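You operate a simulated robot arm through the tools that you are given. There is no shell and no other tool.

You run a simulated robot arm. Do the job below in one go: nothing can be reset, and whatever is moved stays where it is left.

Task
Press the cap onto the streaky yellow bottle, then shake it till the colour is even.
Fine: use the cap press; slide out again, bottle into the blue tray; leave the other bottles.

Only the result counts: the job must be done as asked and must still hold three seconds after the hand-in. Knocking over, shifting, dropping, spilling or breaking anything else fails it. A push-on lid holds only when it is set on centred and level and pressed home; a screw cap is set on level and turned clockwise until tight.

Robot
A 5-joint arm with a two-finger parallel gripper, fixed in place. Base frame: the origin is on the floor under the middle of its stand, x ahead of it, y to its left, z up; the work surface is at about z = 0.77. Readings come in m, degrees, newtons and seconds.
It reaches about 1.134 m from its shoulder. Its first joint turns from -149.0 to 149.0 degrees. Payload 1.57 kg.
The TCP is the grasp point between the finger pads, 0.03 m short of the fingertips. In the tool frame z runs along the fingers and y along their closing line. Largest opening 0.11 m; finger width 0.024, thickness 0.012; the body of the gripper, 0.048 by 0.112 m, starts 0.078 m behind the TCP.
Orientation is that of the tool frame in the base frame, as a unit quaternion [w, x, y, z]. With the fingers straight down and closing along the base's y, the tool's x points along the base's -x, its y along +y and its z along -z.

Tools
- The arm moves only by the tool servo_tool. Its argument "deltas" is text: rows parted by semicolons, each of 7 numbers parted by spaces: the shift along the tool's x, y, z in units of 150 mm (1.0 is 150 mm), then the turn, a rotation vector about the tool's x, y, z in units of 120 degrees (1.0 is 120 degrees), then the opening, from 0 (shut) to 1 (fully open). In form: tx ty tz rx ry rz jaw; .... A call has 1 to 20 rows; each row is the pose to reach, as a shift and turn from the pose commanded when the call began, along the tool's axes at that moment. A call with a number of a shift or a turn outside -1 to 1 is refused whole. Rows are played at 5 a second. More than 0.05 m and 8.6 degrees between two rows, or a gripper value outside its range, and nothing of the call is played. A pose out of reach is approached as far as the arm can. The call stops where the force on the tool passes 40 N (or 10 N more than at its start, if that is more) or the arm is blocked; 0.2 s more then pass. Each finger travels about 0.153 m/s and halts on what it meets, pressing with about 20 N; the grip force reading is that of the motor and also rises with nothing between the fingers. The clock runs only during rows and for 0.2 s after the last one: add rows that repeat a pose to give the fingers time. The reply holds the time, the measured pose of the TCP, the force on the tool along the base axes, the opening and the grip force, in the units named above and with some noise, with the torque about the TCP (base axes, N m) and any sound that the robot's microphone picked up.
- Cameras (640 x 400 px; columns grow to the right, rows downward): "scene" is fixed at [0.0527, -0.6507, 1.3846]; the picture's right is [0.51, -0.86, 0.00], its down [-0.28, -0.16, -0.95] and it looks along [0.82, 0.48, -0.32] (base axes); focal length 321 px, centre (320, 200). "wrist" rides on the gripper at [0.07, 0.016, -0.141] in the tool frame; the picture's right is [-0.23, 0.97, 0.00], its down [-0.86, -0.20, -0.48] and it looks along [-0.47, -0.11, 0.88] (tool axes); focal length 222 px, centre (320, 200). There is no depth. A picture from a camera that has moved, and an enlarged one, comes with that camera's place and axes in the base frame and with its lens.
- grab_frame(camera): a new picture of that camera. It takes no simulated time.
- move_column(by): slides the trunk up (or, below 0, down) by that many m; the arm rides with it, the base frame stays. It gives what a move gives, with no picture.
- close_up(camera, box): a new picture of the part [left, top, right, bottom] of that camera's present view, enlarged. It takes no simulated time.
- sign_off(): hands the job in; it is judged then, once.

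Places have to be worked out from the pictures, the camera data and where the tool is seen. Open the gripper and draw the arm clear of the work before you hand the job in, unless the task says otherwise.

The tools are called after "Emit:" as name(argument=value, ...) on one line, values as JSON. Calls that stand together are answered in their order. servo_tool: Moves the arm, as the interface text tells. Its arguments: {"type":"object","properties":{"deltas":{"type":"string"}},"required":["deltas"]} The other tools are called the same way: move_column (by) moves the trunk up or down; grab_frame (camera) takes a picture; close_up (camera, box) takes an enlarged picture of a part of a camera's view; sign_off () hands the job in.

At the start:

```text
t: 0.0
position: [0.6735, -0.1032, 1.2026]
orientation: [0.0, 0.0, 1.0, -0.001]
wrist_force: [-0.1, -0.8, 0.3]
wrist_torque: [-0.01, -0.01, 0.04]
grip_width: 0.11
finger_force: 0.0
trunk travel left (down, up): [-0.936, 0.034]
```

scene: 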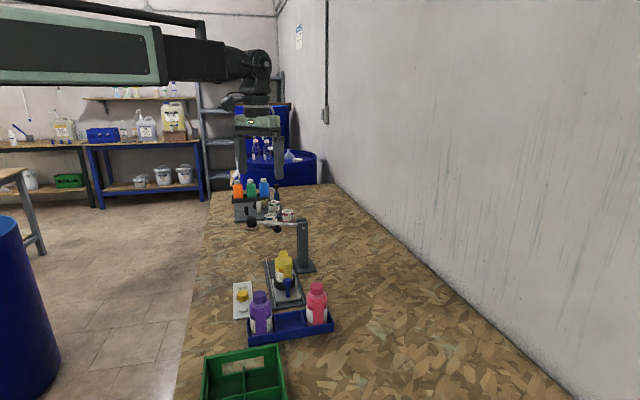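
wrist: 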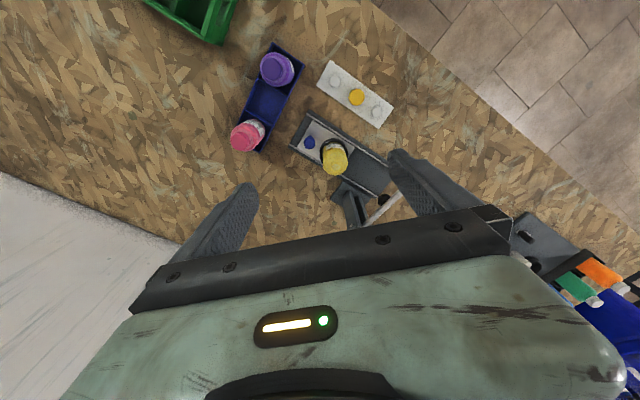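

I start by looking closer at the work area from both cameras to understand the press, bottle and cap.

Emit:
close_up(camera="scene", box=[220, 200, 350, 350])

Emit:
close_up(camera="wrist", box=[220, 30, 420, 240])

Emit:
close_up(camera="scene", box=[220, 160, 320, 240])

```text
2.67 times, centred on (285, 275) of scene
camera zoom: at [0.0527, -0.6507, 1.3846], right [0.51, -0.86, 0.0], down [-0.28, -0.16, -0.95], along [0.82, 0.48, -0.32], focal length 856 px, centre (413, 0)
```

zoom: 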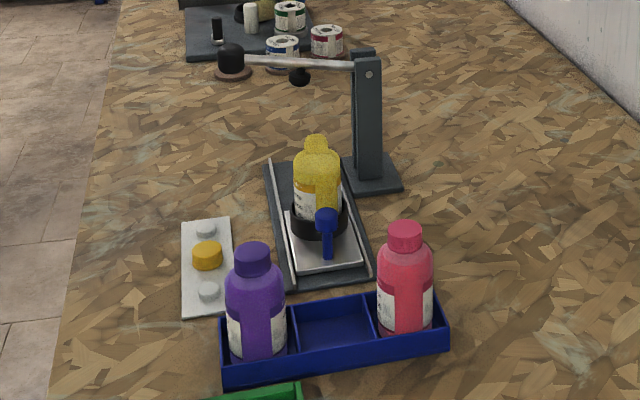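

```text
1.90 times, centred on (320, 135) of wrist
camera zoom: at [0.6035, -0.0877, 1.3444], right [0.23, 0.97, 0.0], down [0.86, -0.2, 0.48], along [0.47, -0.11, -0.88], focal length 423 px, centre (320, 324)
```

zoom: 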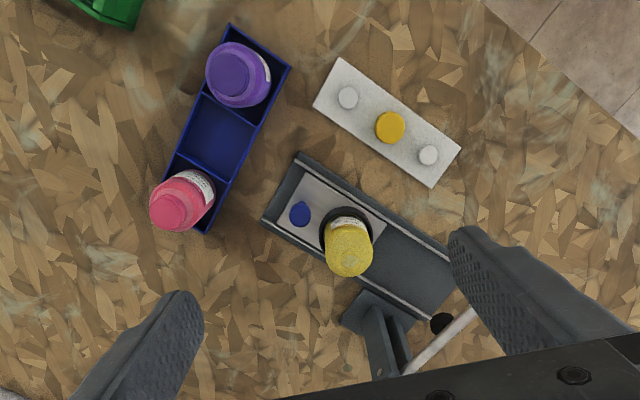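

```text
5.00 times, centred on (270, 200) of scene
camera zoom: at [0.0527, -0.6507, 1.3846], right [0.51, -0.86, 0.0], down [-0.28, -0.16, -0.95], along [0.82, 0.48, -0.32], focal length 1604 px, centre (570, 200)
```

zoom: 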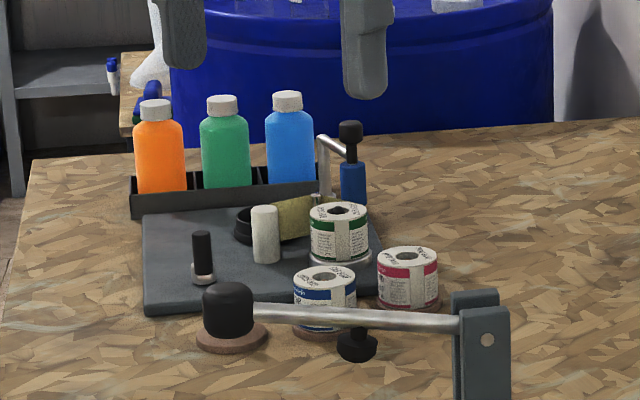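

The tool points straight down, with tool x along base -x. From the two views I put the cap near (0.656, -0.014), the bottle near (0.776, -0.092), the sled knob near (0.732, -0.136) and the press post near (0.92, -0.08). I'll move the hand, staying high, to see the lever and plunger better.

Emit:
servo_tool(deltas="-0.2 0.14 0 0 0 0 1; -0.4 0.28 0 0 0 0 1; -0.6 0.42 0 0 0 0 1; -0.8 0.56 0 0 0 0 1; -1.0 0.68 0 0 0 0 1; -1.0 0.68 0 0 0 0 1")

Emit:
grab_frame(camera="wrist")

Emit:
grab_frame(camera="scene")

```text
t: 1.4
position: [0.8217, -0.0011, 1.204]
orientation: [0.0, 0.0, 1.0, 0.0]
wrist_force: [0.6, 0.3, 0.6]
wrist_torque: [-0.02, -0.03, 0.01]
grip_width: 0.11
finger_force: 0.1
trunk travel left (down, up): [-0.936, 0.034]
```

```text
taken
camera wrist: at [0.7533, 0.0143, 1.3445], right [0.23, 0.97, 0.0], down [0.85, -0.2, 0.48], along [0.47, -0.11, -0.88], focal length 222 px, centre (320, 200)
```

wrist: 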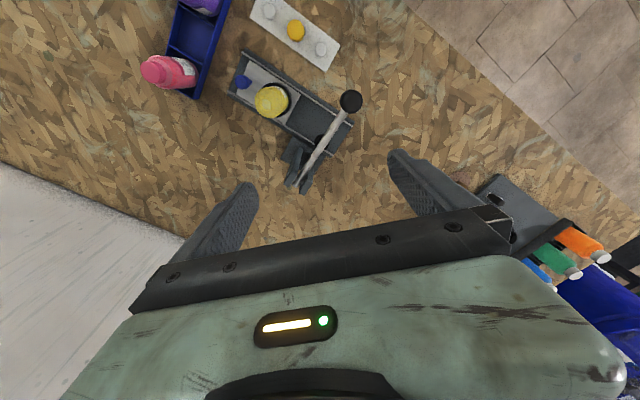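

```text
taken
```

scene: 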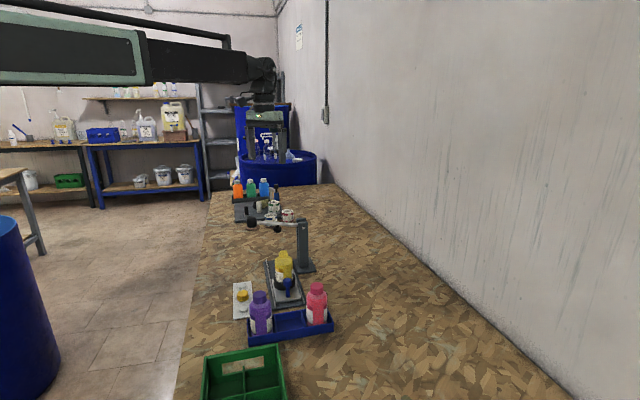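

Now the whole press is visible from above. I take enlarged views of this pose.

Emit:
close_up(camera="wrist", box=[220, 0, 380, 100])

Emit:
close_up(camera="wrist", box=[220, 60, 380, 200])

Emit:
close_up(camera="scene", box=[225, 210, 335, 315])

Emit:
close_up(camera="scene", box=[225, 270, 345, 350])

```text
4.00 times, centred on (300, 50) of wrist
camera zoom: at [0.7533, 0.0143, 1.3445], right [0.23, 0.97, 0.0], down [0.85, -0.2, 0.48], along [0.47, -0.11, -0.88], focal length 888 px, centre (400, 800)
```

zoom: 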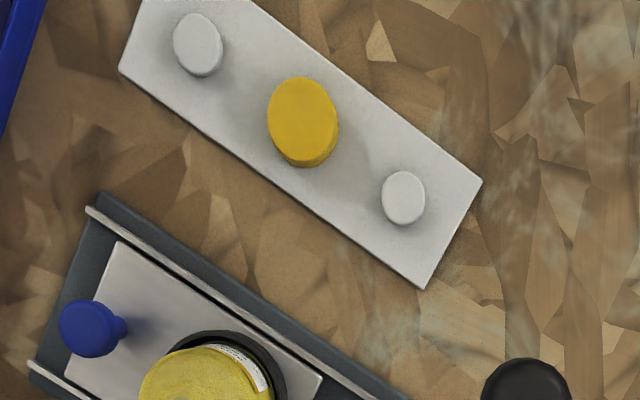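

```text
2.86 times, centred on (300, 130) of wrist
camera zoom: at [0.7533, 0.0143, 1.3445], right [0.23, 0.97, 0.0], down [0.85, -0.2, 0.48], along [0.47, -0.11, -0.88], focal length 635 px, centre (377, 400)
```

zoom: 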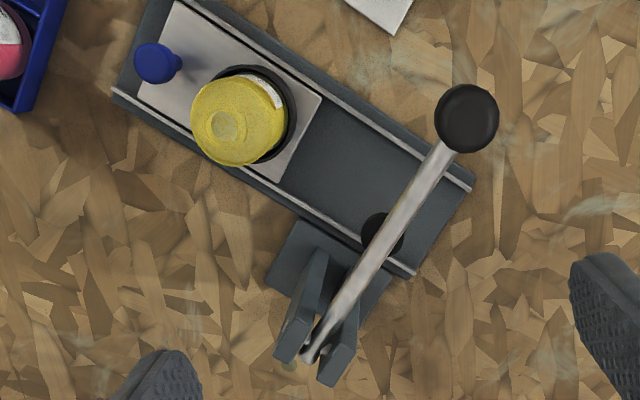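

```text
3.81 times, centred on (280, 262) of scene
camera zoom: at [0.0527, -0.6507, 1.3846], right [0.51, -0.86, 0.0], down [-0.28, -0.16, -0.95], along [0.82, 0.48, -0.32], focal length 1222 px, centre (472, -38)
```

zoom: 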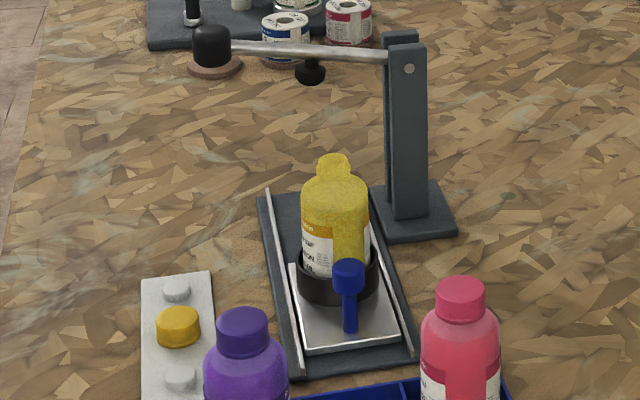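

```text
5.00 times, centred on (285, 310) of scene
camera zoom: at [0.0527, -0.6507, 1.3846], right [0.51, -0.86, 0.0], down [-0.28, -0.16, -0.95], along [0.82, 0.48, -0.32], focal length 1604 px, centre (495, -350)
```

zoom: 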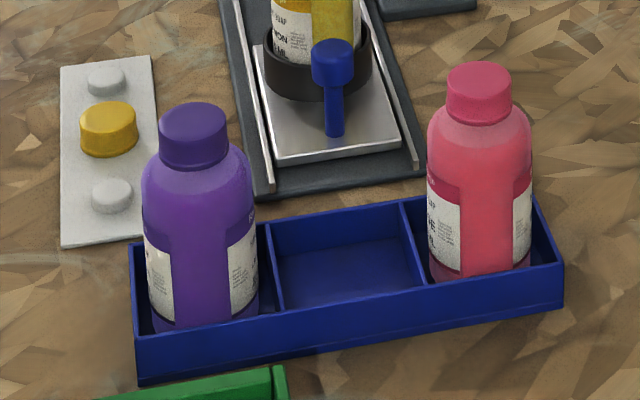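

The press layout is clear: the sled slides along about (+0.7, +0.7), the plunger is near (0.853, -0.007, 0.935), the lever ball near (0.795, 0.053, 0.97), and the cap near (0.657, -0.014) between two pegs. I turn the hand -45° and bring it down over the cap to a medium height for a visual check.

Emit:
servo_tool(deltas="0.16 -0.015 0.16 0 0 -0.0625 1; 0.33 -0.03 0.33 0 0 -0.125 1; 0.5 -0.045 0.5 0 0 -0.1875 1; 0.67 -0.06 0.67 0 0 -0.25 1; 0.84 -0.075 0.84 0 0 -0.3125 1; 1.0 -0.087 1.0 0 0 -0.375 1; 1.0 -0.087 1.0 0 0 -0.375 1")

Emit:
grab_frame(camera="wrist")

Emit:
grab_frame(camera="scene")

```text
t: 3.0
position: [0.6759, -0.0163, 1.2027]
orientation: [0.0, -0.384, 0.923, 0.0]
wrist_force: [-0.1, -0.3, 0.0]
wrist_torque: [-0.02, 0.02, -0.01]
grip_width: 0.1097
finger_force: 0.0
out of reach, approached as far as the arm can: row 1, 2, 3, 4, 5, 6, 7
trunk travel left (down, up): [-0.936, 0.034]
```

```text
taken
camera wrist: at [0.616, -0.054, 1.3443], right [-0.53, 0.85, 0.0], down [0.75, 0.46, 0.48], along [0.41, 0.25, -0.88], focal length 222 px, centre (320, 200)
```

wrist: 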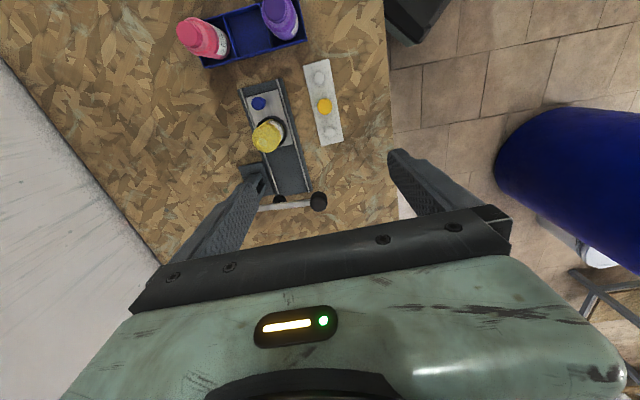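

```text
taken
```

scene: 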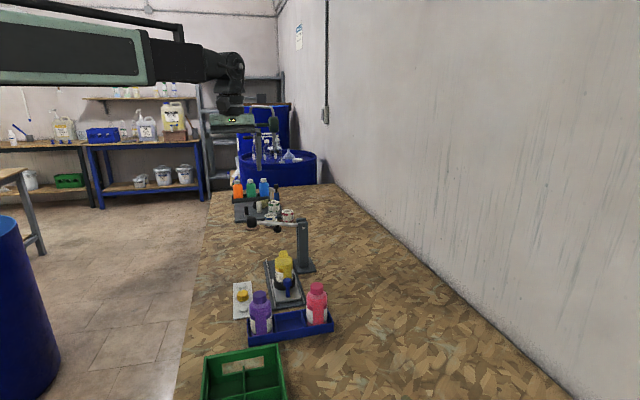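

The arm cannot change height by itself here (z stayed at 1.203 while x, y and yaw were followed), so height comes from the trunk. I centre over the cap with the arm, then lower the trunk in stages.

Emit:
servo_tool(deltas="0.04 0.045 0 0 0 0 1; 0.085 0.095 0 0 0 0 1; 0.085 0.095 0 0 0 0 1")

Emit:
move_column(by=-0.2)

Emit:
grab_frame(camera="wrist")

Emit:
grab_frame(camera="scene")

```text
t: 3.8
position: [0.6553, -0.0127, 1.2033]
orientation: [0.0, -0.382, 0.924, 0.0]
wrist_force: [0.1, -0.4, 0.1]
wrist_torque: [0.0, 0.0, 0.0]
grip_width: 0.1098
finger_force: 0.1
trunk travel left (down, up): [-0.936, 0.034]
```

```text
t: 6.0
position: [0.6531, -0.0125, 1.002]
orientation: [0.0, -0.382, 0.924, 0.0]
wrist_force: [-0.7, -0.1, 0.1]
wrist_torque: [0.0, 0.01, -0.02]
grip_width: 0.1099
finger_force: 0.0
trunk travel left (down, up): [-0.736, 0.234]
```

```text
taken
camera wrist: at [0.5944, -0.0515, 1.1445], right [-0.53, 0.85, 0.0], down [0.75, 0.46, 0.48], along [0.41, 0.25, -0.88], focal length 222 px, centre (320, 200)
```

wrist: 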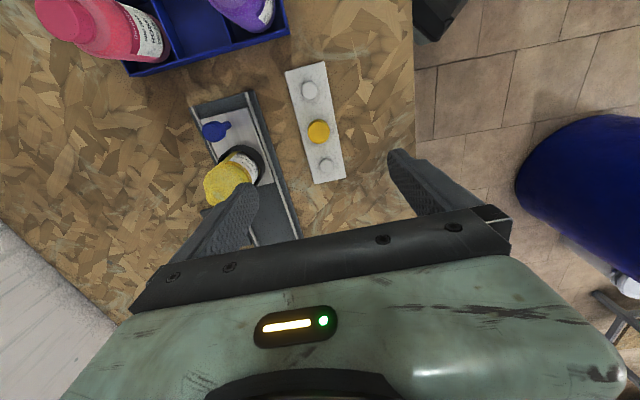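

```text
taken
```

scene: 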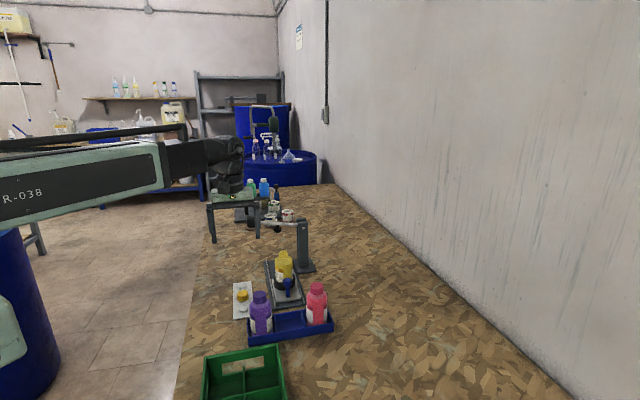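

The cap already appears close to the tool axis (predicted about (320,132), seen at (319,131)). I zoom in to refine.

Emit:
close_up(camera="wrist", box=[270, 60, 370, 200])

Emit:
close_up(camera="scene", box=[225, 275, 265, 325])

Emit:
close_up(camera="wrist", box=[180, 80, 300, 240])

```text
2.86 times, centred on (320, 130) of wrist
camera zoom: at [0.5944, -0.0515, 1.1445], right [-0.53, 0.85, 0.0], down [0.75, 0.46, 0.48], along [0.41, 0.25, -0.88], focal length 635 px, centre (320, 400)
```

zoom: 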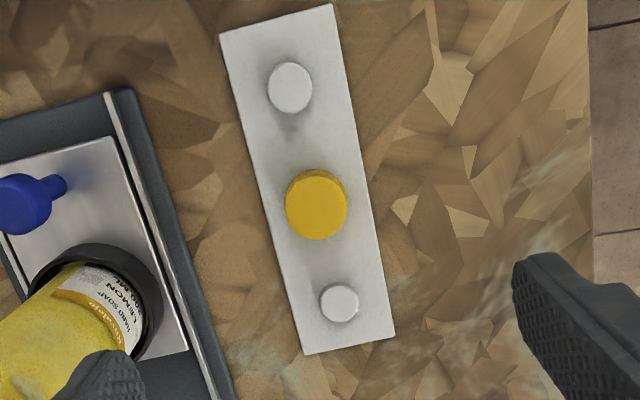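

```text
8.00 times, centred on (245, 300) of scene
camera zoom: at [0.0527, -0.6507, 1.3846], right [0.51, -0.86, 0.0], down [-0.28, -0.16, -0.95], along [0.82, 0.48, -0.32], focal length 2567 px, centre (920, -600)
```

zoom: 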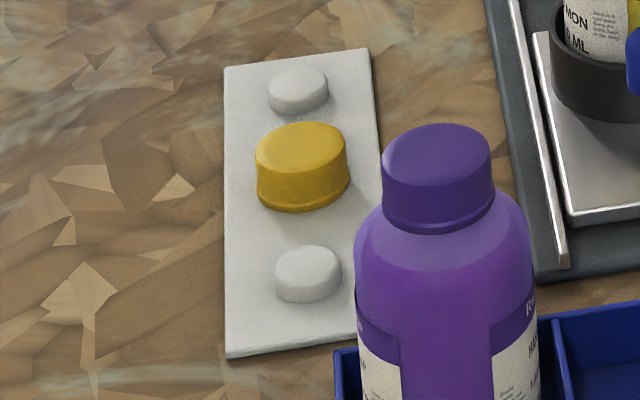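

```text
2.50 times, centred on (240, 160) of wrist
camera zoom: at [0.5944, -0.0515, 1.1445], right [-0.53, 0.85, 0.0], down [0.75, 0.46, 0.48], along [0.41, 0.25, -0.88], focal length 555 px, centre (520, 300)
```

zoom: 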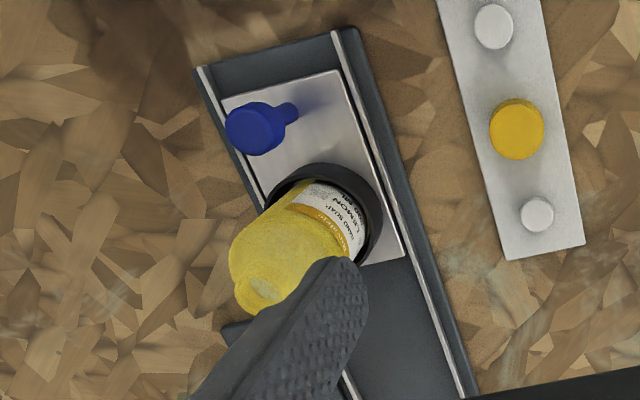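

The cap's height is about 13 mm and its top is at z ≈ 0.789; it lies about 3 mm to the tool's -y. I correct by that and lower to z ≈ 0.85 for another look.

Emit:
servo_tool(deltas="-0.005 -0.018 0 0 0 0 0.8; -0.005 -0.018 0 0 0 0 0.8; -0.005 -0.018 0 0 0 0 0.8")

Emit:
move_column(by=-0.14)

Emit:
grab_frame(camera="wrist")

Emit:
close_up(camera="wrist", box=[240, 100, 400, 200])

Emit:
grab_frame(camera="scene")

```text
t: 6.8
position: [0.6577, -0.0147, 1.0027]
orientation: [0.0, -0.382, 0.924, 0.0]
wrist_force: [-0.2, -0.4, -0.6]
wrist_torque: [0.0, 0.0, -0.03]
grip_width: 0.0881
finger_force: 0.0
trunk travel left (down, up): [-0.736, 0.234]
```

```text
t: 8.4
position: [0.6568, -0.0146, 0.8637]
orientation: [0.0, -0.383, 0.924, 0.0]
wrist_force: [0.3, 0.3, -0.4]
wrist_torque: [0.0, -0.03, -0.03]
grip_width: 0.088
finger_force: 0.1
trunk travel left (down, up): [-0.596, 0.374]
```

```text
taken
camera wrist: at [0.5972, -0.0527, 1.0045], right [-0.53, 0.85, 0.0], down [0.75, 0.46, 0.48], along [0.41, 0.25, -0.88], focal length 222 px, centre (320, 200)
```

wrist: 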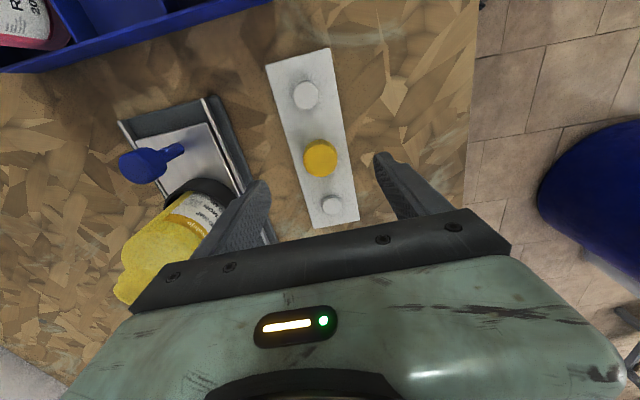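

```text
4.00 times, centred on (320, 150) of wrist
camera zoom: at [0.5972, -0.0527, 1.0045], right [-0.53, 0.85, 0.0], down [0.75, 0.46, 0.48], along [0.41, 0.25, -0.88], focal length 888 px, centre (320, 400)
```

zoom: 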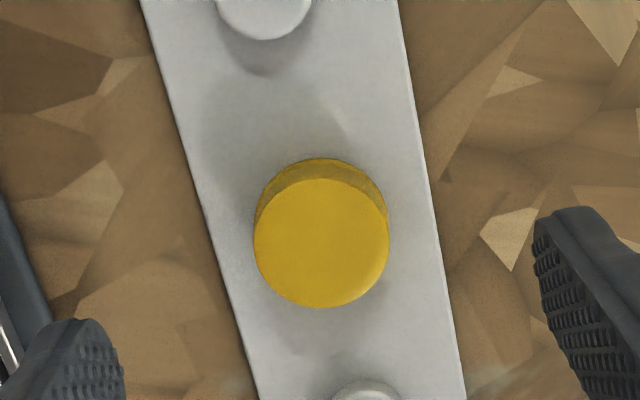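

```text
taken
```

scene: 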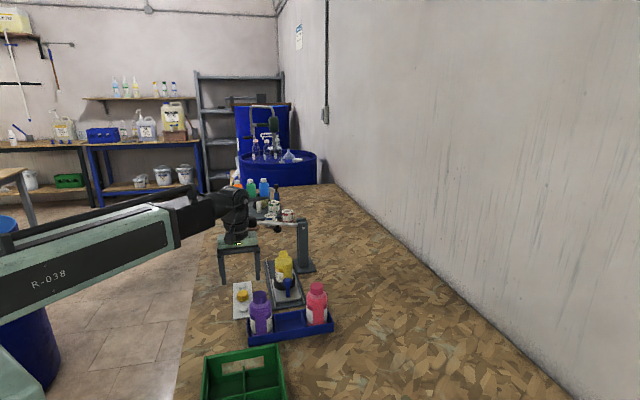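

The cap is centred on the tool axis now (predicted (321,241), seen (321,243) in the zoom). I lower so the fingertips end a few mm above the white tray, around the cap.

Emit:
move_column(by=-0.054)

Emit:
close_up(camera="wrist", box=[220, 110, 420, 235])

Emit:
close_up(camera="scene", box=[205, 210, 305, 330])

```text
t: 9.4
position: [0.6576, -0.0137, 0.809]
orientation: [0.0, -0.382, 0.924, 0.0]
wrist_force: [-0.6, -0.8, -0.7]
wrist_torque: [0.01, 0.01, -0.01]
grip_width: 0.0881
finger_force: 0.1
trunk travel left (down, up): [-0.542, 0.428]
```

```text
3.20 times, centred on (320, 172) of wrist
camera zoom: at [0.5972, -0.0527, 0.9504], right [-0.53, 0.85, 0.0], down [0.75, 0.46, 0.48], along [0.41, 0.25, -0.88], focal length 711 px, centre (320, 288)
```

zoom: 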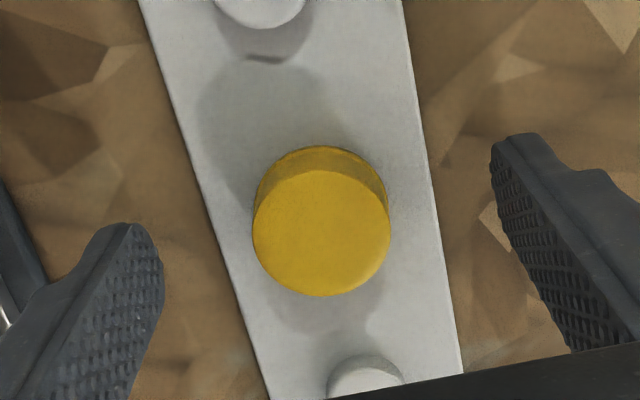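

```text
3.33 times, centred on (255, 270) of scene
camera zoom: at [0.0527, -0.6507, 1.3846], right [0.51, -0.86, 0.0], down [-0.28, -0.16, -0.95], along [0.82, 0.48, -0.32], focal length 1070 px, centre (537, -33)
```

zoom: 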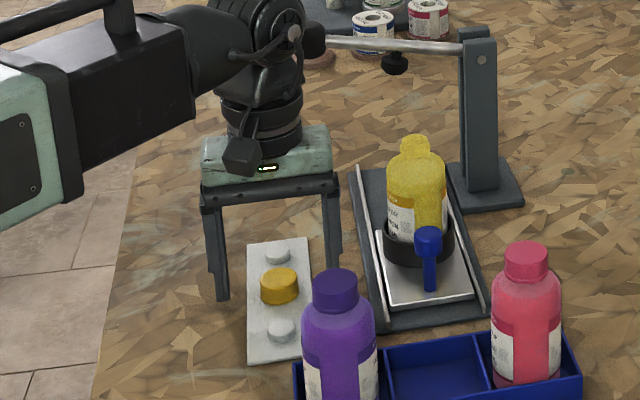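

The fingers straddle the cap, top at z ≈ 0.790 and tray at about 0.773. I go 3 mm lower and close on it.

Emit:
move_column(by=-0.003)

Emit:
servo_tool(deltas="0 0 0 0 0 0 0.5; 0 0 0 0 0 0 0.2; 0 0 0 0 0 0 0.2; 0 0 0 0 0 0 0.2; 0 0 0 0 0 0 0.2")

Emit:
close_up(camera="wrist", box=[220, 110, 420, 235])

```text
t: 9.9
position: [0.6571, -0.0144, 0.8059]
orientation: [0.0, -0.383, 0.924, 0.001]
wrist_force: [-0.9, 0.2, 0.0]
wrist_torque: [0.0, -0.01, -0.01]
grip_width: 0.0879
finger_force: 0.0
trunk travel left (down, up): [-0.539, 0.431]
```

```text
t: 11.1
position: [0.6571, -0.0145, 0.8049]
orientation: [-0.001, -0.383, 0.924, 0.0]
wrist_force: [-0.5, 0.0, -0.2]
wrist_torque: [-0.01, 0.0, 0.0]
grip_width: 0.0325
finger_force: 20.1
trunk travel left (down, up): [-0.539, 0.431]
```

```text
3.20 times, centred on (320, 172) of wrist
camera zoom: at [0.5972, -0.0527, 0.9474], right [-0.53, 0.85, 0.0], down [0.75, 0.46, 0.48], along [0.41, 0.25, -0.88], focal length 711 px, centre (320, 288)
```

zoom: 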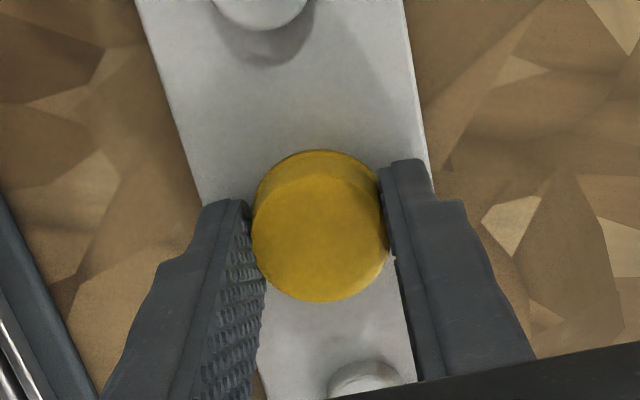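

The cap is gripped (opening 32.5 mm, 20 N) and still centred on the axis. I lift it well above the bottle's height and check it.

Emit:
move_column(by=0.18)

Emit:
close_up(camera="wrist", box=[220, 110, 420, 235])

Emit:
close_up(camera="scene", box=[205, 170, 325, 310])

```text
t: 13.1
position: [0.6568, -0.0152, 0.9859]
orientation: [-0.001, -0.382, 0.924, 0.0]
wrist_force: [-0.3, 0.5, -0.3]
wrist_torque: [0.02, -0.03, 0.01]
grip_width: 0.0325
finger_force: 19.5
trunk travel left (down, up): [-0.719, 0.251]
```

```text
3.20 times, centred on (320, 172) of wrist
camera zoom: at [0.5973, -0.0527, 1.1274], right [-0.53, 0.85, 0.0], down [0.75, 0.46, 0.48], along [0.41, 0.25, -0.88], focal length 711 px, centre (320, 288)
```

zoom: 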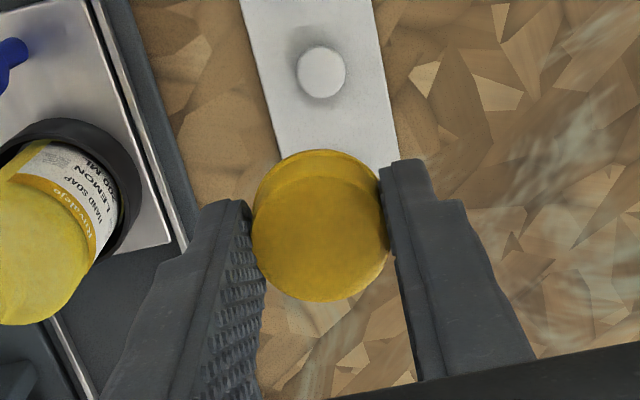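

```text
2.86 times, centred on (265, 240) of scene
camera zoom: at [0.0527, -0.6507, 1.3846], right [0.51, -0.86, 0.0], down [-0.28, -0.16, -0.95], along [0.82, 0.48, -0.32], focal length 917 px, centre (477, 86)
```

zoom: 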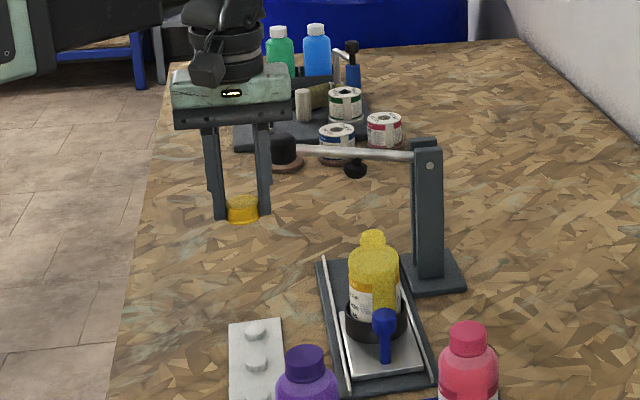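

The cap is held level. Next I move to about 4 cm beyond the bottle (tool x), keeping height, so the camera sees the bottle neck unobstructed for an exact fix.

Emit:
servo_tool(deltas="-0.05 -0.1 0 0 0 0 0.2; -0.1 -0.2 0 0 0 0 0.2; -0.15 -0.3 0 0 0 0 0.2; -0.2 -0.4 0 0 0 0 0.2; -0.25 -0.5 0 0 0 0 0.2; -0.3 -0.6 0 0 0 0 0.2; -0.35 -0.7 0 0 0 0 0.2; -0.4 -0.8 0 0 0 0 0.2; -0.447 -0.902 0 0 0 0 0.2; -0.447 -0.902 0 0 0 0 0.2; -0.447 -0.902 0 0 0 0 0.2")

Emit:
grab_frame(camera="wrist")

Emit:
close_up(camera="wrist", box=[240, 50, 400, 150])

Emit:
grab_frame(camera="scene")

```text
t: 15.5
position: [0.8008, -0.0637, 0.9863]
orientation: [0.0, -0.382, 0.924, 0.0]
wrist_force: [-0.1, -0.2, 0.4]
wrist_torque: [0.05, -0.01, -0.01]
grip_width: 0.0325
finger_force: 20.3
trunk travel left (down, up): [-0.719, 0.251]
```

```text
taken
camera wrist: at [0.7406, -0.1009, 1.1274], right [-0.53, 0.85, 0.0], down [0.75, 0.46, 0.48], along [0.41, 0.25, -0.88], focal length 222 px, centre (320, 200)
```

wrist: 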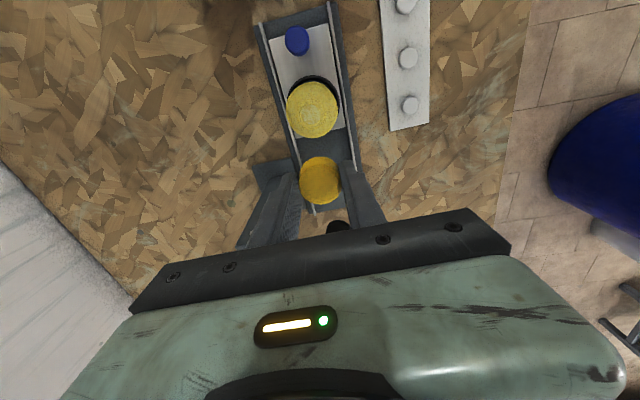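

```text
4.00 times, centred on (320, 100) of wrist
camera zoom: at [0.7406, -0.1009, 1.1274], right [-0.53, 0.85, 0.0], down [0.75, 0.46, 0.48], along [0.41, 0.25, -0.88], focal length 888 px, centre (320, 600)
```

zoom: 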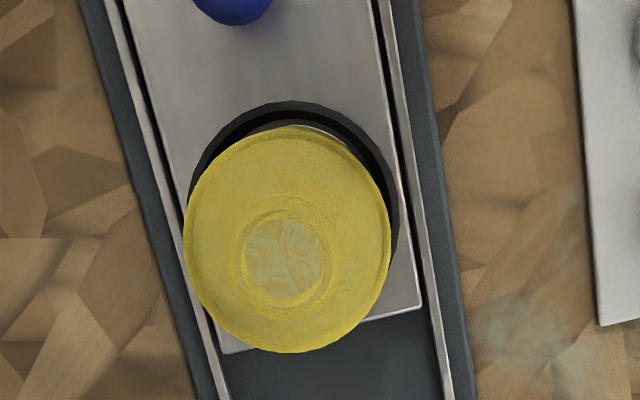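

```text
taken
```

scene: 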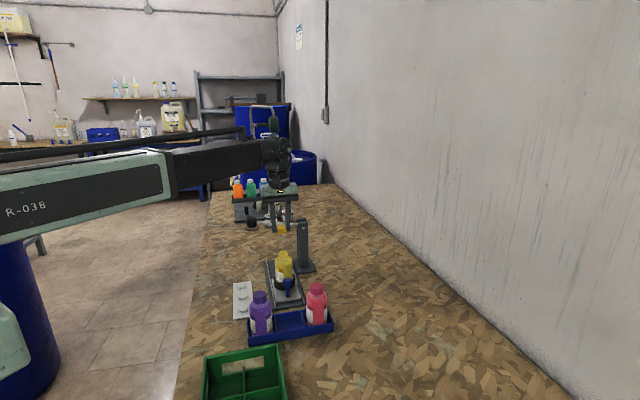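

The open neck with streaky liquid shows clearly; I place it at (0.770, -0.093), top z ≈ 0.906, i.e. 4.4 cm along tool +x and 0.7 mm in +y. I move over it at the same height.

Emit:
servo_tool(deltas="0.1 0.002 0 0 0 0 0.2; 0.2 0.004 0 0 0 0 0.2; 0.292 0.005 0 0 0 0 0.2; 0.292 0.005 0 0 0 0 0.2; 0.292 0.005 0 0 0 0 0.2")

Emit:
move_column(by=-0.03)

Emit:
close_up(camera="wrist", box=[220, 80, 420, 220])

Emit:
close_up(camera="scene", box=[250, 210, 320, 310])

```text
t: 16.7
position: [0.7689, -0.0924, 0.9855]
orientation: [0.0, -0.382, 0.924, 0.0]
wrist_force: [-1.4, -0.3, -0.3]
wrist_torque: [0.02, -0.03, 0.03]
grip_width: 0.0326
finger_force: 20.1
trunk travel left (down, up): [-0.719, 0.251]
```

```text
t: 17.5
position: [0.7685, -0.0929, 0.9563]
orientation: [0.0, -0.383, 0.924, 0.0]
wrist_force: [-0.5, 0.6, -0.1]
wrist_torque: [-0.01, 0.01, 0.01]
grip_width: 0.0324
finger_force: 19.9
trunk travel left (down, up): [-0.689, 0.281]
```

```text
2.86 times, centred on (320, 150) of wrist
camera zoom: at [0.7089, -0.1307, 1.0974], right [-0.53, 0.85, 0.0], down [0.75, 0.46, 0.48], along [0.41, 0.25, -0.88], focal length 635 px, centre (320, 343)
```

zoom: 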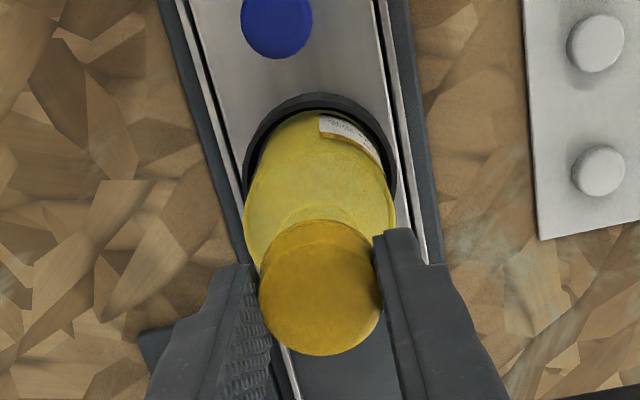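

```text
4.00 times, centred on (285, 260) of scene
camera zoom: at [0.0527, -0.6507, 1.3846], right [0.51, -0.86, 0.0], down [-0.28, -0.16, -0.95], along [0.82, 0.48, -0.32], focal length 1284 px, centre (460, -40)
```

zoom: 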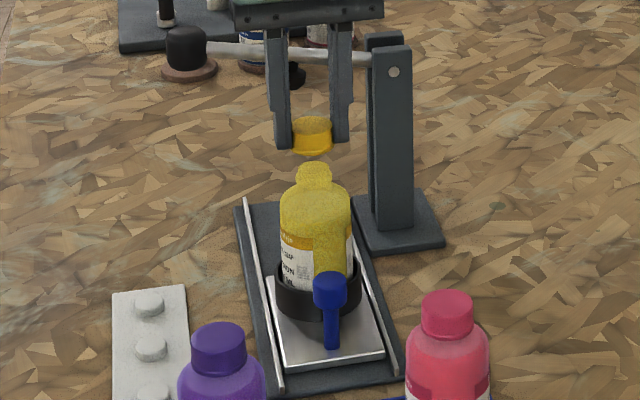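

From both views the cap sits over the neck axis within about 1 mm, with about 17 mm gap. I lower in small steps watching the force.

Emit:
move_column(by=-0.013)

Emit:
close_up(camera="scene", box=[265, 230, 305, 290])

Emit:
close_up(camera="wrist", box=[220, 80, 420, 220])

```text
t: 18.1
position: [0.7687, -0.0917, 0.9434]
orientation: [0.0, -0.382, 0.924, -0.001]
wrist_force: [-0.1, 0.5, 0.6]
wrist_torque: [0.03, -0.01, 0.0]
grip_width: 0.0324
finger_force: 20.4
trunk travel left (down, up): [-0.676, 0.294]
```

```text
6.67 times, centred on (285, 260) of scene
camera zoom: at [0.0527, -0.6507, 1.3846], right [0.51, -0.86, 0.0], down [-0.28, -0.16, -0.95], along [0.82, 0.48, -0.32], focal length 2139 px, centre (553, -200)
```

zoom: 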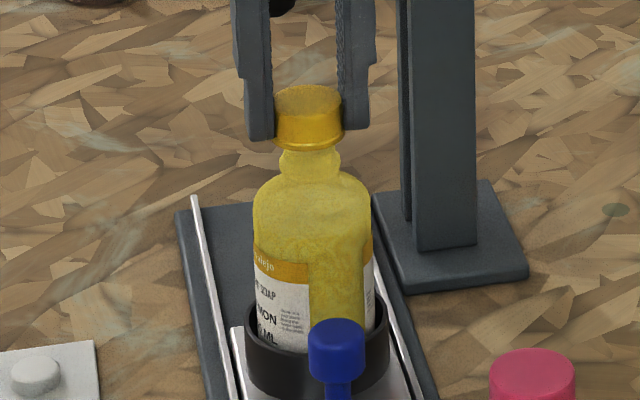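

```text
2.86 times, centred on (320, 150) of wrist
camera zoom: at [0.7089, -0.1307, 1.0844], right [-0.53, 0.85, 0.0], down [0.75, 0.46, 0.48], along [0.41, 0.25, -0.88], focal length 635 px, centre (320, 343)
```

zoom: 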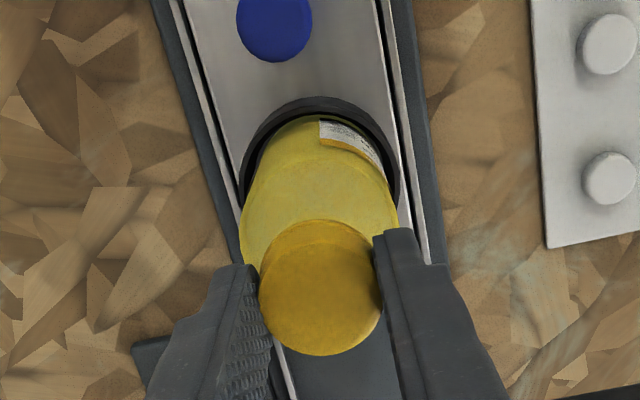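

Cap and neck are aligned; the cap rim is just at the neck top. I continue with small steps.

Emit:
move_column(by=-0.004)

Emit:
move_column(by=-0.002)

Emit:
close_up(camera="scene", box=[265, 230, 305, 290])

```text
t: 18.6
position: [0.7692, -0.0925, 0.9381]
orientation: [0.0, -0.382, 0.924, 0.0]
wrist_force: [0.3, -0.4, -0.5]
wrist_torque: [0.0, 0.0, 0.0]
grip_width: 0.0322
finger_force: 20.1
trunk travel left (down, up): [-0.672, 0.298]
```

```text
t: 19.1
position: [0.7691, -0.0932, 0.9362]
orientation: [0.0, -0.382, 0.924, 0.0]
wrist_force: [-0.4, -0.4, 0.4]
wrist_torque: [0.0, 0.01, 0.0]
grip_width: 0.0326
finger_force: 19.9
trunk travel left (down, up): [-0.67, 0.3]
```

```text
6.67 times, centred on (285, 260) of scene
camera zoom: at [0.0527, -0.6507, 1.3846], right [0.51, -0.86, 0.0], down [-0.28, -0.16, -0.95], along [0.82, 0.48, -0.32], focal length 2139 px, centre (553, -200)
```

zoom: 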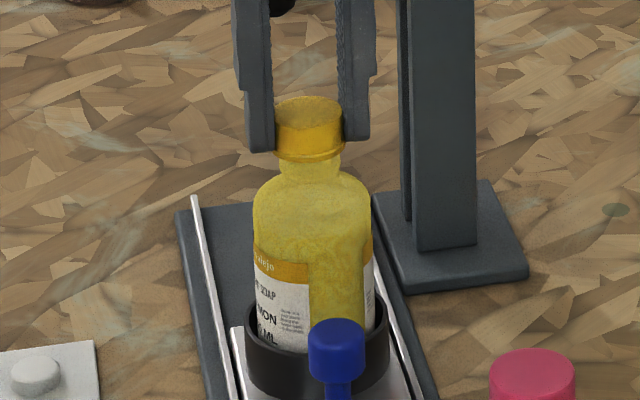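

Still no contact force, so the cap is passing over the neck. I go on in 2 mm steps.

Emit:
move_column(by=-0.002)

Emit:
move_column(by=-0.002)

Emit:
close_up(camera="scene", box=[265, 230, 305, 290])

```text
t: 19.6
position: [0.7676, -0.0927, 0.9357]
orientation: [0.0, -0.382, 0.924, 0.0]
wrist_force: [0.1, 1.4, 0.1]
wrist_torque: [0.0, 0.01, 0.0]
grip_width: 0.0323
finger_force: 20.0
trunk travel left (down, up): [-0.668, 0.302]
```

```text
t: 20.2
position: [0.7691, -0.0924, 0.932]
orientation: [0.0, -0.383, 0.924, 0.001]
wrist_force: [0.5, 0.1, -0.2]
wrist_torque: [-0.03, 0.01, -0.01]
grip_width: 0.0323
finger_force: 19.9
trunk travel left (down, up): [-0.666, 0.304]
```

```text
6.67 times, centred on (285, 260) of scene
camera zoom: at [0.0527, -0.6507, 1.3846], right [0.51, -0.86, 0.0], down [-0.28, -0.16, -0.95], along [0.82, 0.48, -0.32], focal length 2139 px, centre (553, -200)
```

zoom: 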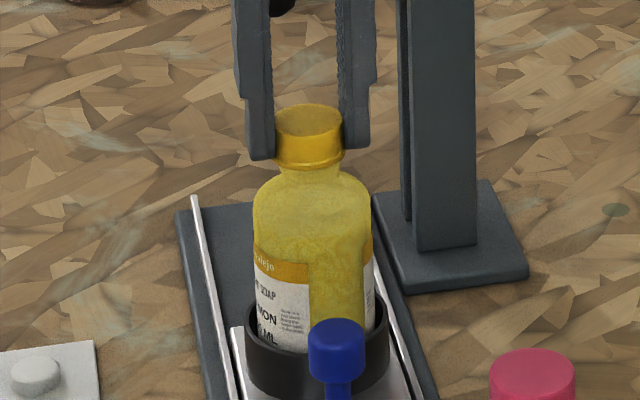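

No force yet; I keep going down in small steps until the cap seats.

Emit:
move_column(by=-0.002)

Emit:
move_column(by=-0.002)

Emit:
close_up(camera="scene", box=[265, 230, 305, 290])

```text
t: 20.7
position: [0.7689, -0.0925, 0.9298]
orientation: [0.0, -0.382, 0.924, 0.0]
wrist_force: [-0.5, 0.6, 0.3]
wrist_torque: [-0.02, -0.01, 0.02]
grip_width: 0.0325
finger_force: 20.5
trunk travel left (down, up): [-0.664, 0.306]
```

```text
t: 21.2
position: [0.7681, -0.0933, 0.9293]
orientation: [0.001, -0.383, 0.924, 0.0]
wrist_force: [0.4, 0.0, 0.2]
wrist_torque: [0.01, 0.0, 0.02]
grip_width: 0.0325
finger_force: 20.1
trunk travel left (down, up): [-0.662, 0.308]
```

```text
6.67 times, centred on (285, 260) of scene
camera zoom: at [0.0527, -0.6507, 1.3846], right [0.51, -0.86, 0.0], down [-0.28, -0.16, -0.95], along [0.82, 0.48, -0.32], focal length 2139 px, centre (553, -200)
```

zoom: 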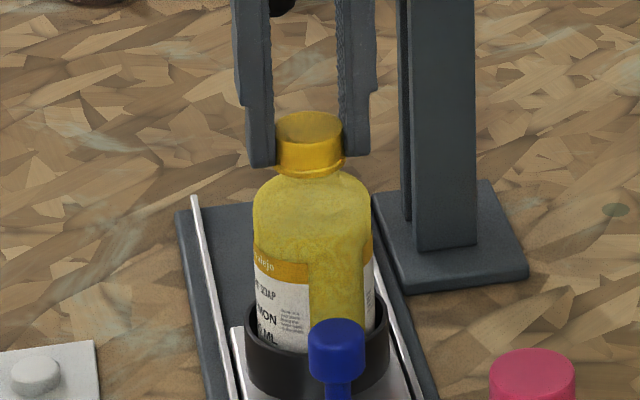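

The cap now covers most of the neck. I continue with 1–2 mm steps to find where it rests.

Emit:
move_column(by=-0.0015)

Emit:
move_column(by=-0.0015)

Emit:
close_up(camera="scene", box=[265, 230, 305, 290])

```text
t: 21.7
position: [0.7683, -0.0923, 0.9276]
orientation: [0.0, -0.382, 0.924, 0.0]
wrist_force: [0.8, 0.8, -0.3]
wrist_torque: [-0.04, 0.01, -0.01]
grip_width: 0.0323
finger_force: 20.2
trunk travel left (down, up): [-0.661, 0.309]
```

```text
t: 22.2
position: [0.7687, -0.0918, 0.926]
orientation: [0.0, -0.384, 0.924, 0.001]
wrist_force: [-1.4, 0.2, -0.6]
wrist_torque: [-0.03, -0.01, 0.02]
grip_width: 0.0325
finger_force: 20.0
trunk travel left (down, up): [-0.659, 0.311]
```

```text
6.67 times, centred on (285, 260) of scene
camera zoom: at [0.0527, -0.6507, 1.3846], right [0.51, -0.86, 0.0], down [-0.28, -0.16, -0.95], along [0.82, 0.48, -0.32], focal length 2139 px, centre (553, -200)
```

zoom: 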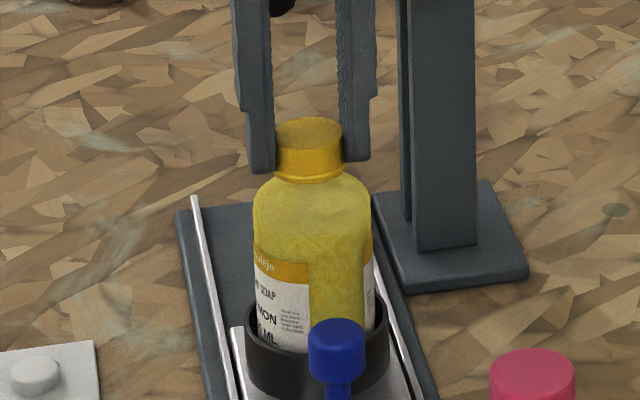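

Cap rim is nearly at the shoulder with the force still near zero. I take two more 1 mm steps.

Emit:
move_column(by=-0.001)

Emit:
move_column(by=-0.001)

Emit:
close_up(camera="scene", box=[265, 230, 305, 290])

Emit:
close_up(camera="wrist", box=[220, 80, 420, 220])

```text
t: 22.7
position: [0.7687, -0.0928, 0.9252]
orientation: [0.0, -0.383, 0.924, 0.0]
wrist_force: [0.0, 0.1, -0.2]
wrist_torque: [0.0, 0.03, 0.02]
grip_width: 0.0321
finger_force: 19.8
trunk travel left (down, up): [-0.658, 0.312]
```

```text
t: 23.2
position: [0.7687, -0.0922, 0.9233]
orientation: [0.0, -0.382, 0.924, 0.001]
wrist_force: [-0.7, -0.2, 0.1]
wrist_torque: [0.0, -0.02, 0.01]
grip_width: 0.0326
finger_force: 20.2
trunk travel left (down, up): [-0.657, 0.313]
```

```text
6.67 times, centred on (285, 260) of scene
camera zoom: at [0.0527, -0.6507, 1.3846], right [0.51, -0.86, 0.0], down [-0.28, -0.16, -0.95], along [0.82, 0.48, -0.32], focal length 2139 px, centre (553, -200)
```

zoom: 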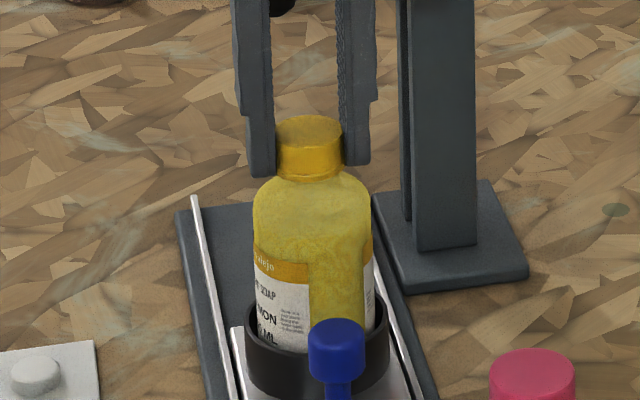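

```text
2.86 times, centred on (320, 150) of wrist
camera zoom: at [0.709, -0.1307, 1.0654], right [-0.53, 0.85, 0.0], down [0.75, 0.46, 0.48], along [0.41, 0.25, -0.88], focal length 635 px, centre (320, 343)
```

zoom: 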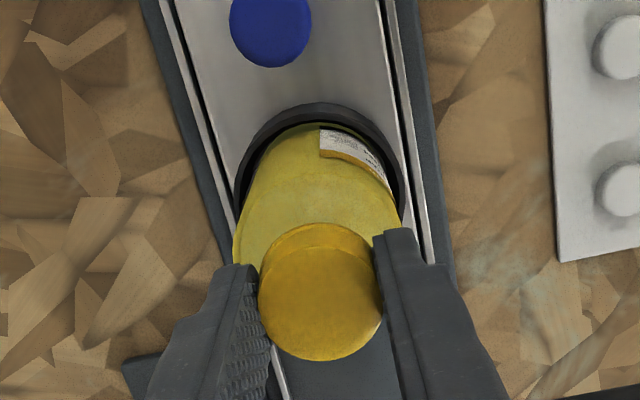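

The cap has stopped moving down (it slid up a little in the fingers), so it rests on the neck. I open the fingers gently and raise the hand.

Emit:
servo_tool(deltas="0 0 0 0 0 0 0.32; 0 0 0 0 0 0 0.36; 0 0 0 0 0 0 0.45; 0 0 0 0 0 0 0.6; 0 0 0 0 0 0 0.6")

Emit:
close_up(camera="scene", box=[265, 230, 305, 290])

Emit:
close_up(camera="wrist", box=[220, 80, 420, 220])

```text
t: 24.4
position: [0.7695, -0.0927, 0.9241]
orientation: [0.0, -0.382, 0.924, 0.0]
wrist_force: [0.6, -0.1, -0.8]
wrist_torque: [-0.04, 0.01, 0.01]
grip_width: 0.0661
finger_force: 0.1
trunk travel left (down, up): [-0.657, 0.313]
```

```text
6.67 times, centred on (285, 260) of scene
camera zoom: at [0.0527, -0.6507, 1.3846], right [0.51, -0.86, 0.0], down [-0.28, -0.16, -0.95], along [0.82, 0.48, -0.32], focal length 2139 px, centre (553, -200)
```

zoom: 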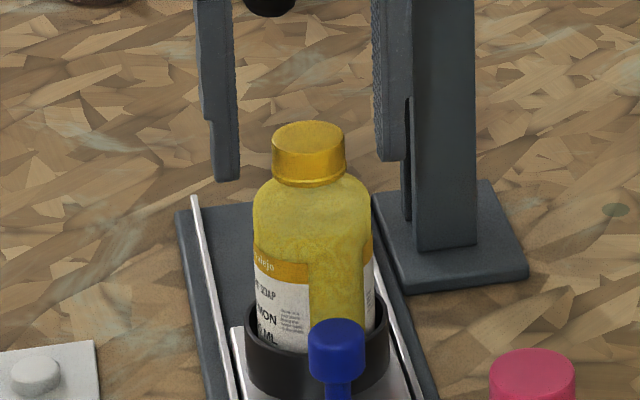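

```text
2.86 times, centred on (320, 150) of wrist
camera zoom: at [0.709, -0.1307, 1.0654], right [-0.53, 0.85, 0.0], down [0.75, 0.46, 0.48], along [0.41, 0.25, -0.88], focal length 635 px, centre (320, 343)
```

zoom: 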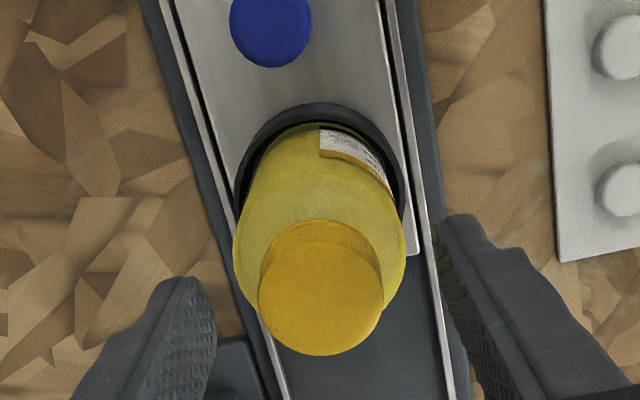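

The cap sits level and centred on the neck (top z ≈ 0.909). Next is the sled knob, about 6.4 cm along tool +x at (0.726, -0.139), top z ≈ 0.845; I raise the hand and move above it.

Emit:
move_column(by=0.08)

Emit:
servo_tool(deltas="0.14 -0.003 0 0 0 0 0.6; 0.28 -0.007 0 0 0 0 0.6; 0.425 -0.0107 0 0 0 0 0.6; 0.425 -0.0107 0 0 0 0 0.6; 0.425 -0.0107 0 0 0 0 0.6")

Emit:
grab_frame(camera="wrist")

Emit:
close_up(camera="wrist", box=[240, 80, 400, 200])

Emit:
close_up(camera="scene", box=[245, 190, 335, 310])

```text
t: 25.6
position: [0.7683, -0.0914, 1.0033]
orientation: [0.0, -0.383, 0.924, 0.0]
wrist_force: [-0.6, -0.2, 0.0]
wrist_torque: [-0.03, 0.01, -0.05]
grip_width: 0.0657
finger_force: 0.0
trunk travel left (down, up): [-0.737, 0.233]
```

```text
t: 26.8
position: [0.7259, -0.1401, 1.0043]
orientation: [0.001, -0.382, 0.924, 0.0]
wrist_force: [-1.0, 0.4, 1.0]
wrist_torque: [0.02, -0.01, -0.03]
grip_width: 0.066
finger_force: 0.0
trunk travel left (down, up): [-0.737, 0.233]
```

```text
taken
camera wrist: at [0.6646, -0.1769, 1.1454], right [-0.53, 0.85, 0.0], down [0.75, 0.46, 0.48], along [0.41, 0.25, -0.88], focal length 222 px, centre (320, 200)
```

wrist: 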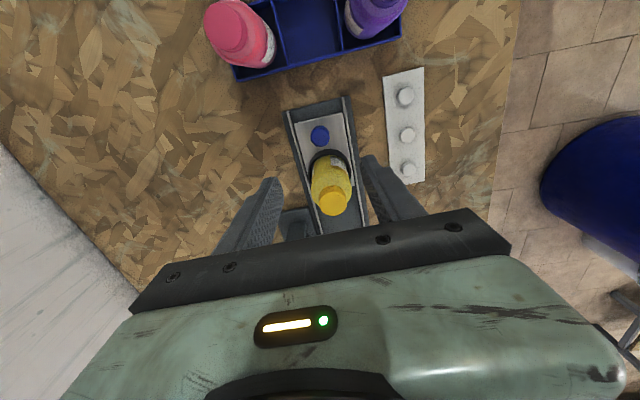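

```text
3.33 times, centred on (320, 140) of wrist
camera zoom: at [0.6646, -0.1769, 1.1454], right [-0.53, 0.85, 0.0], down [0.75, 0.46, 0.48], along [0.41, 0.25, -0.88], focal length 740 px, centre (320, 400)
```

zoom: 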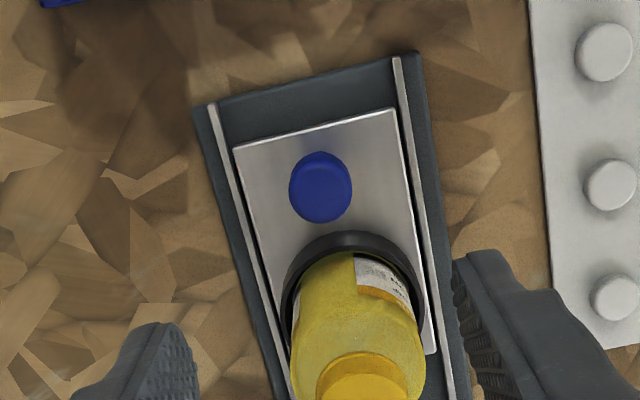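

```text
3.33 times, centred on (290, 250) of scene
camera zoom: at [0.0527, -0.6507, 1.3846], right [0.51, -0.86, 0.0], down [-0.28, -0.16, -0.95], along [0.82, 0.48, -0.32], focal length 1070 px, centre (420, 33)
```

zoom: 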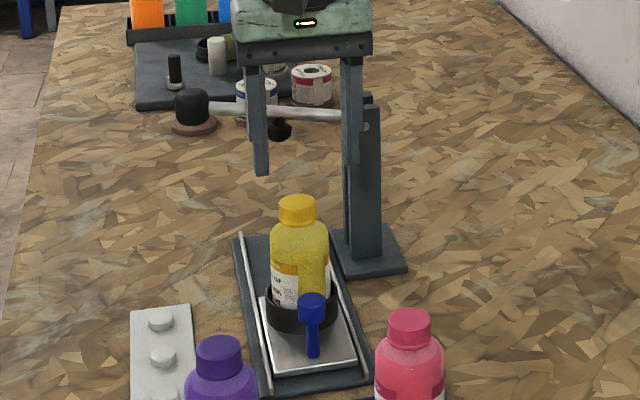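

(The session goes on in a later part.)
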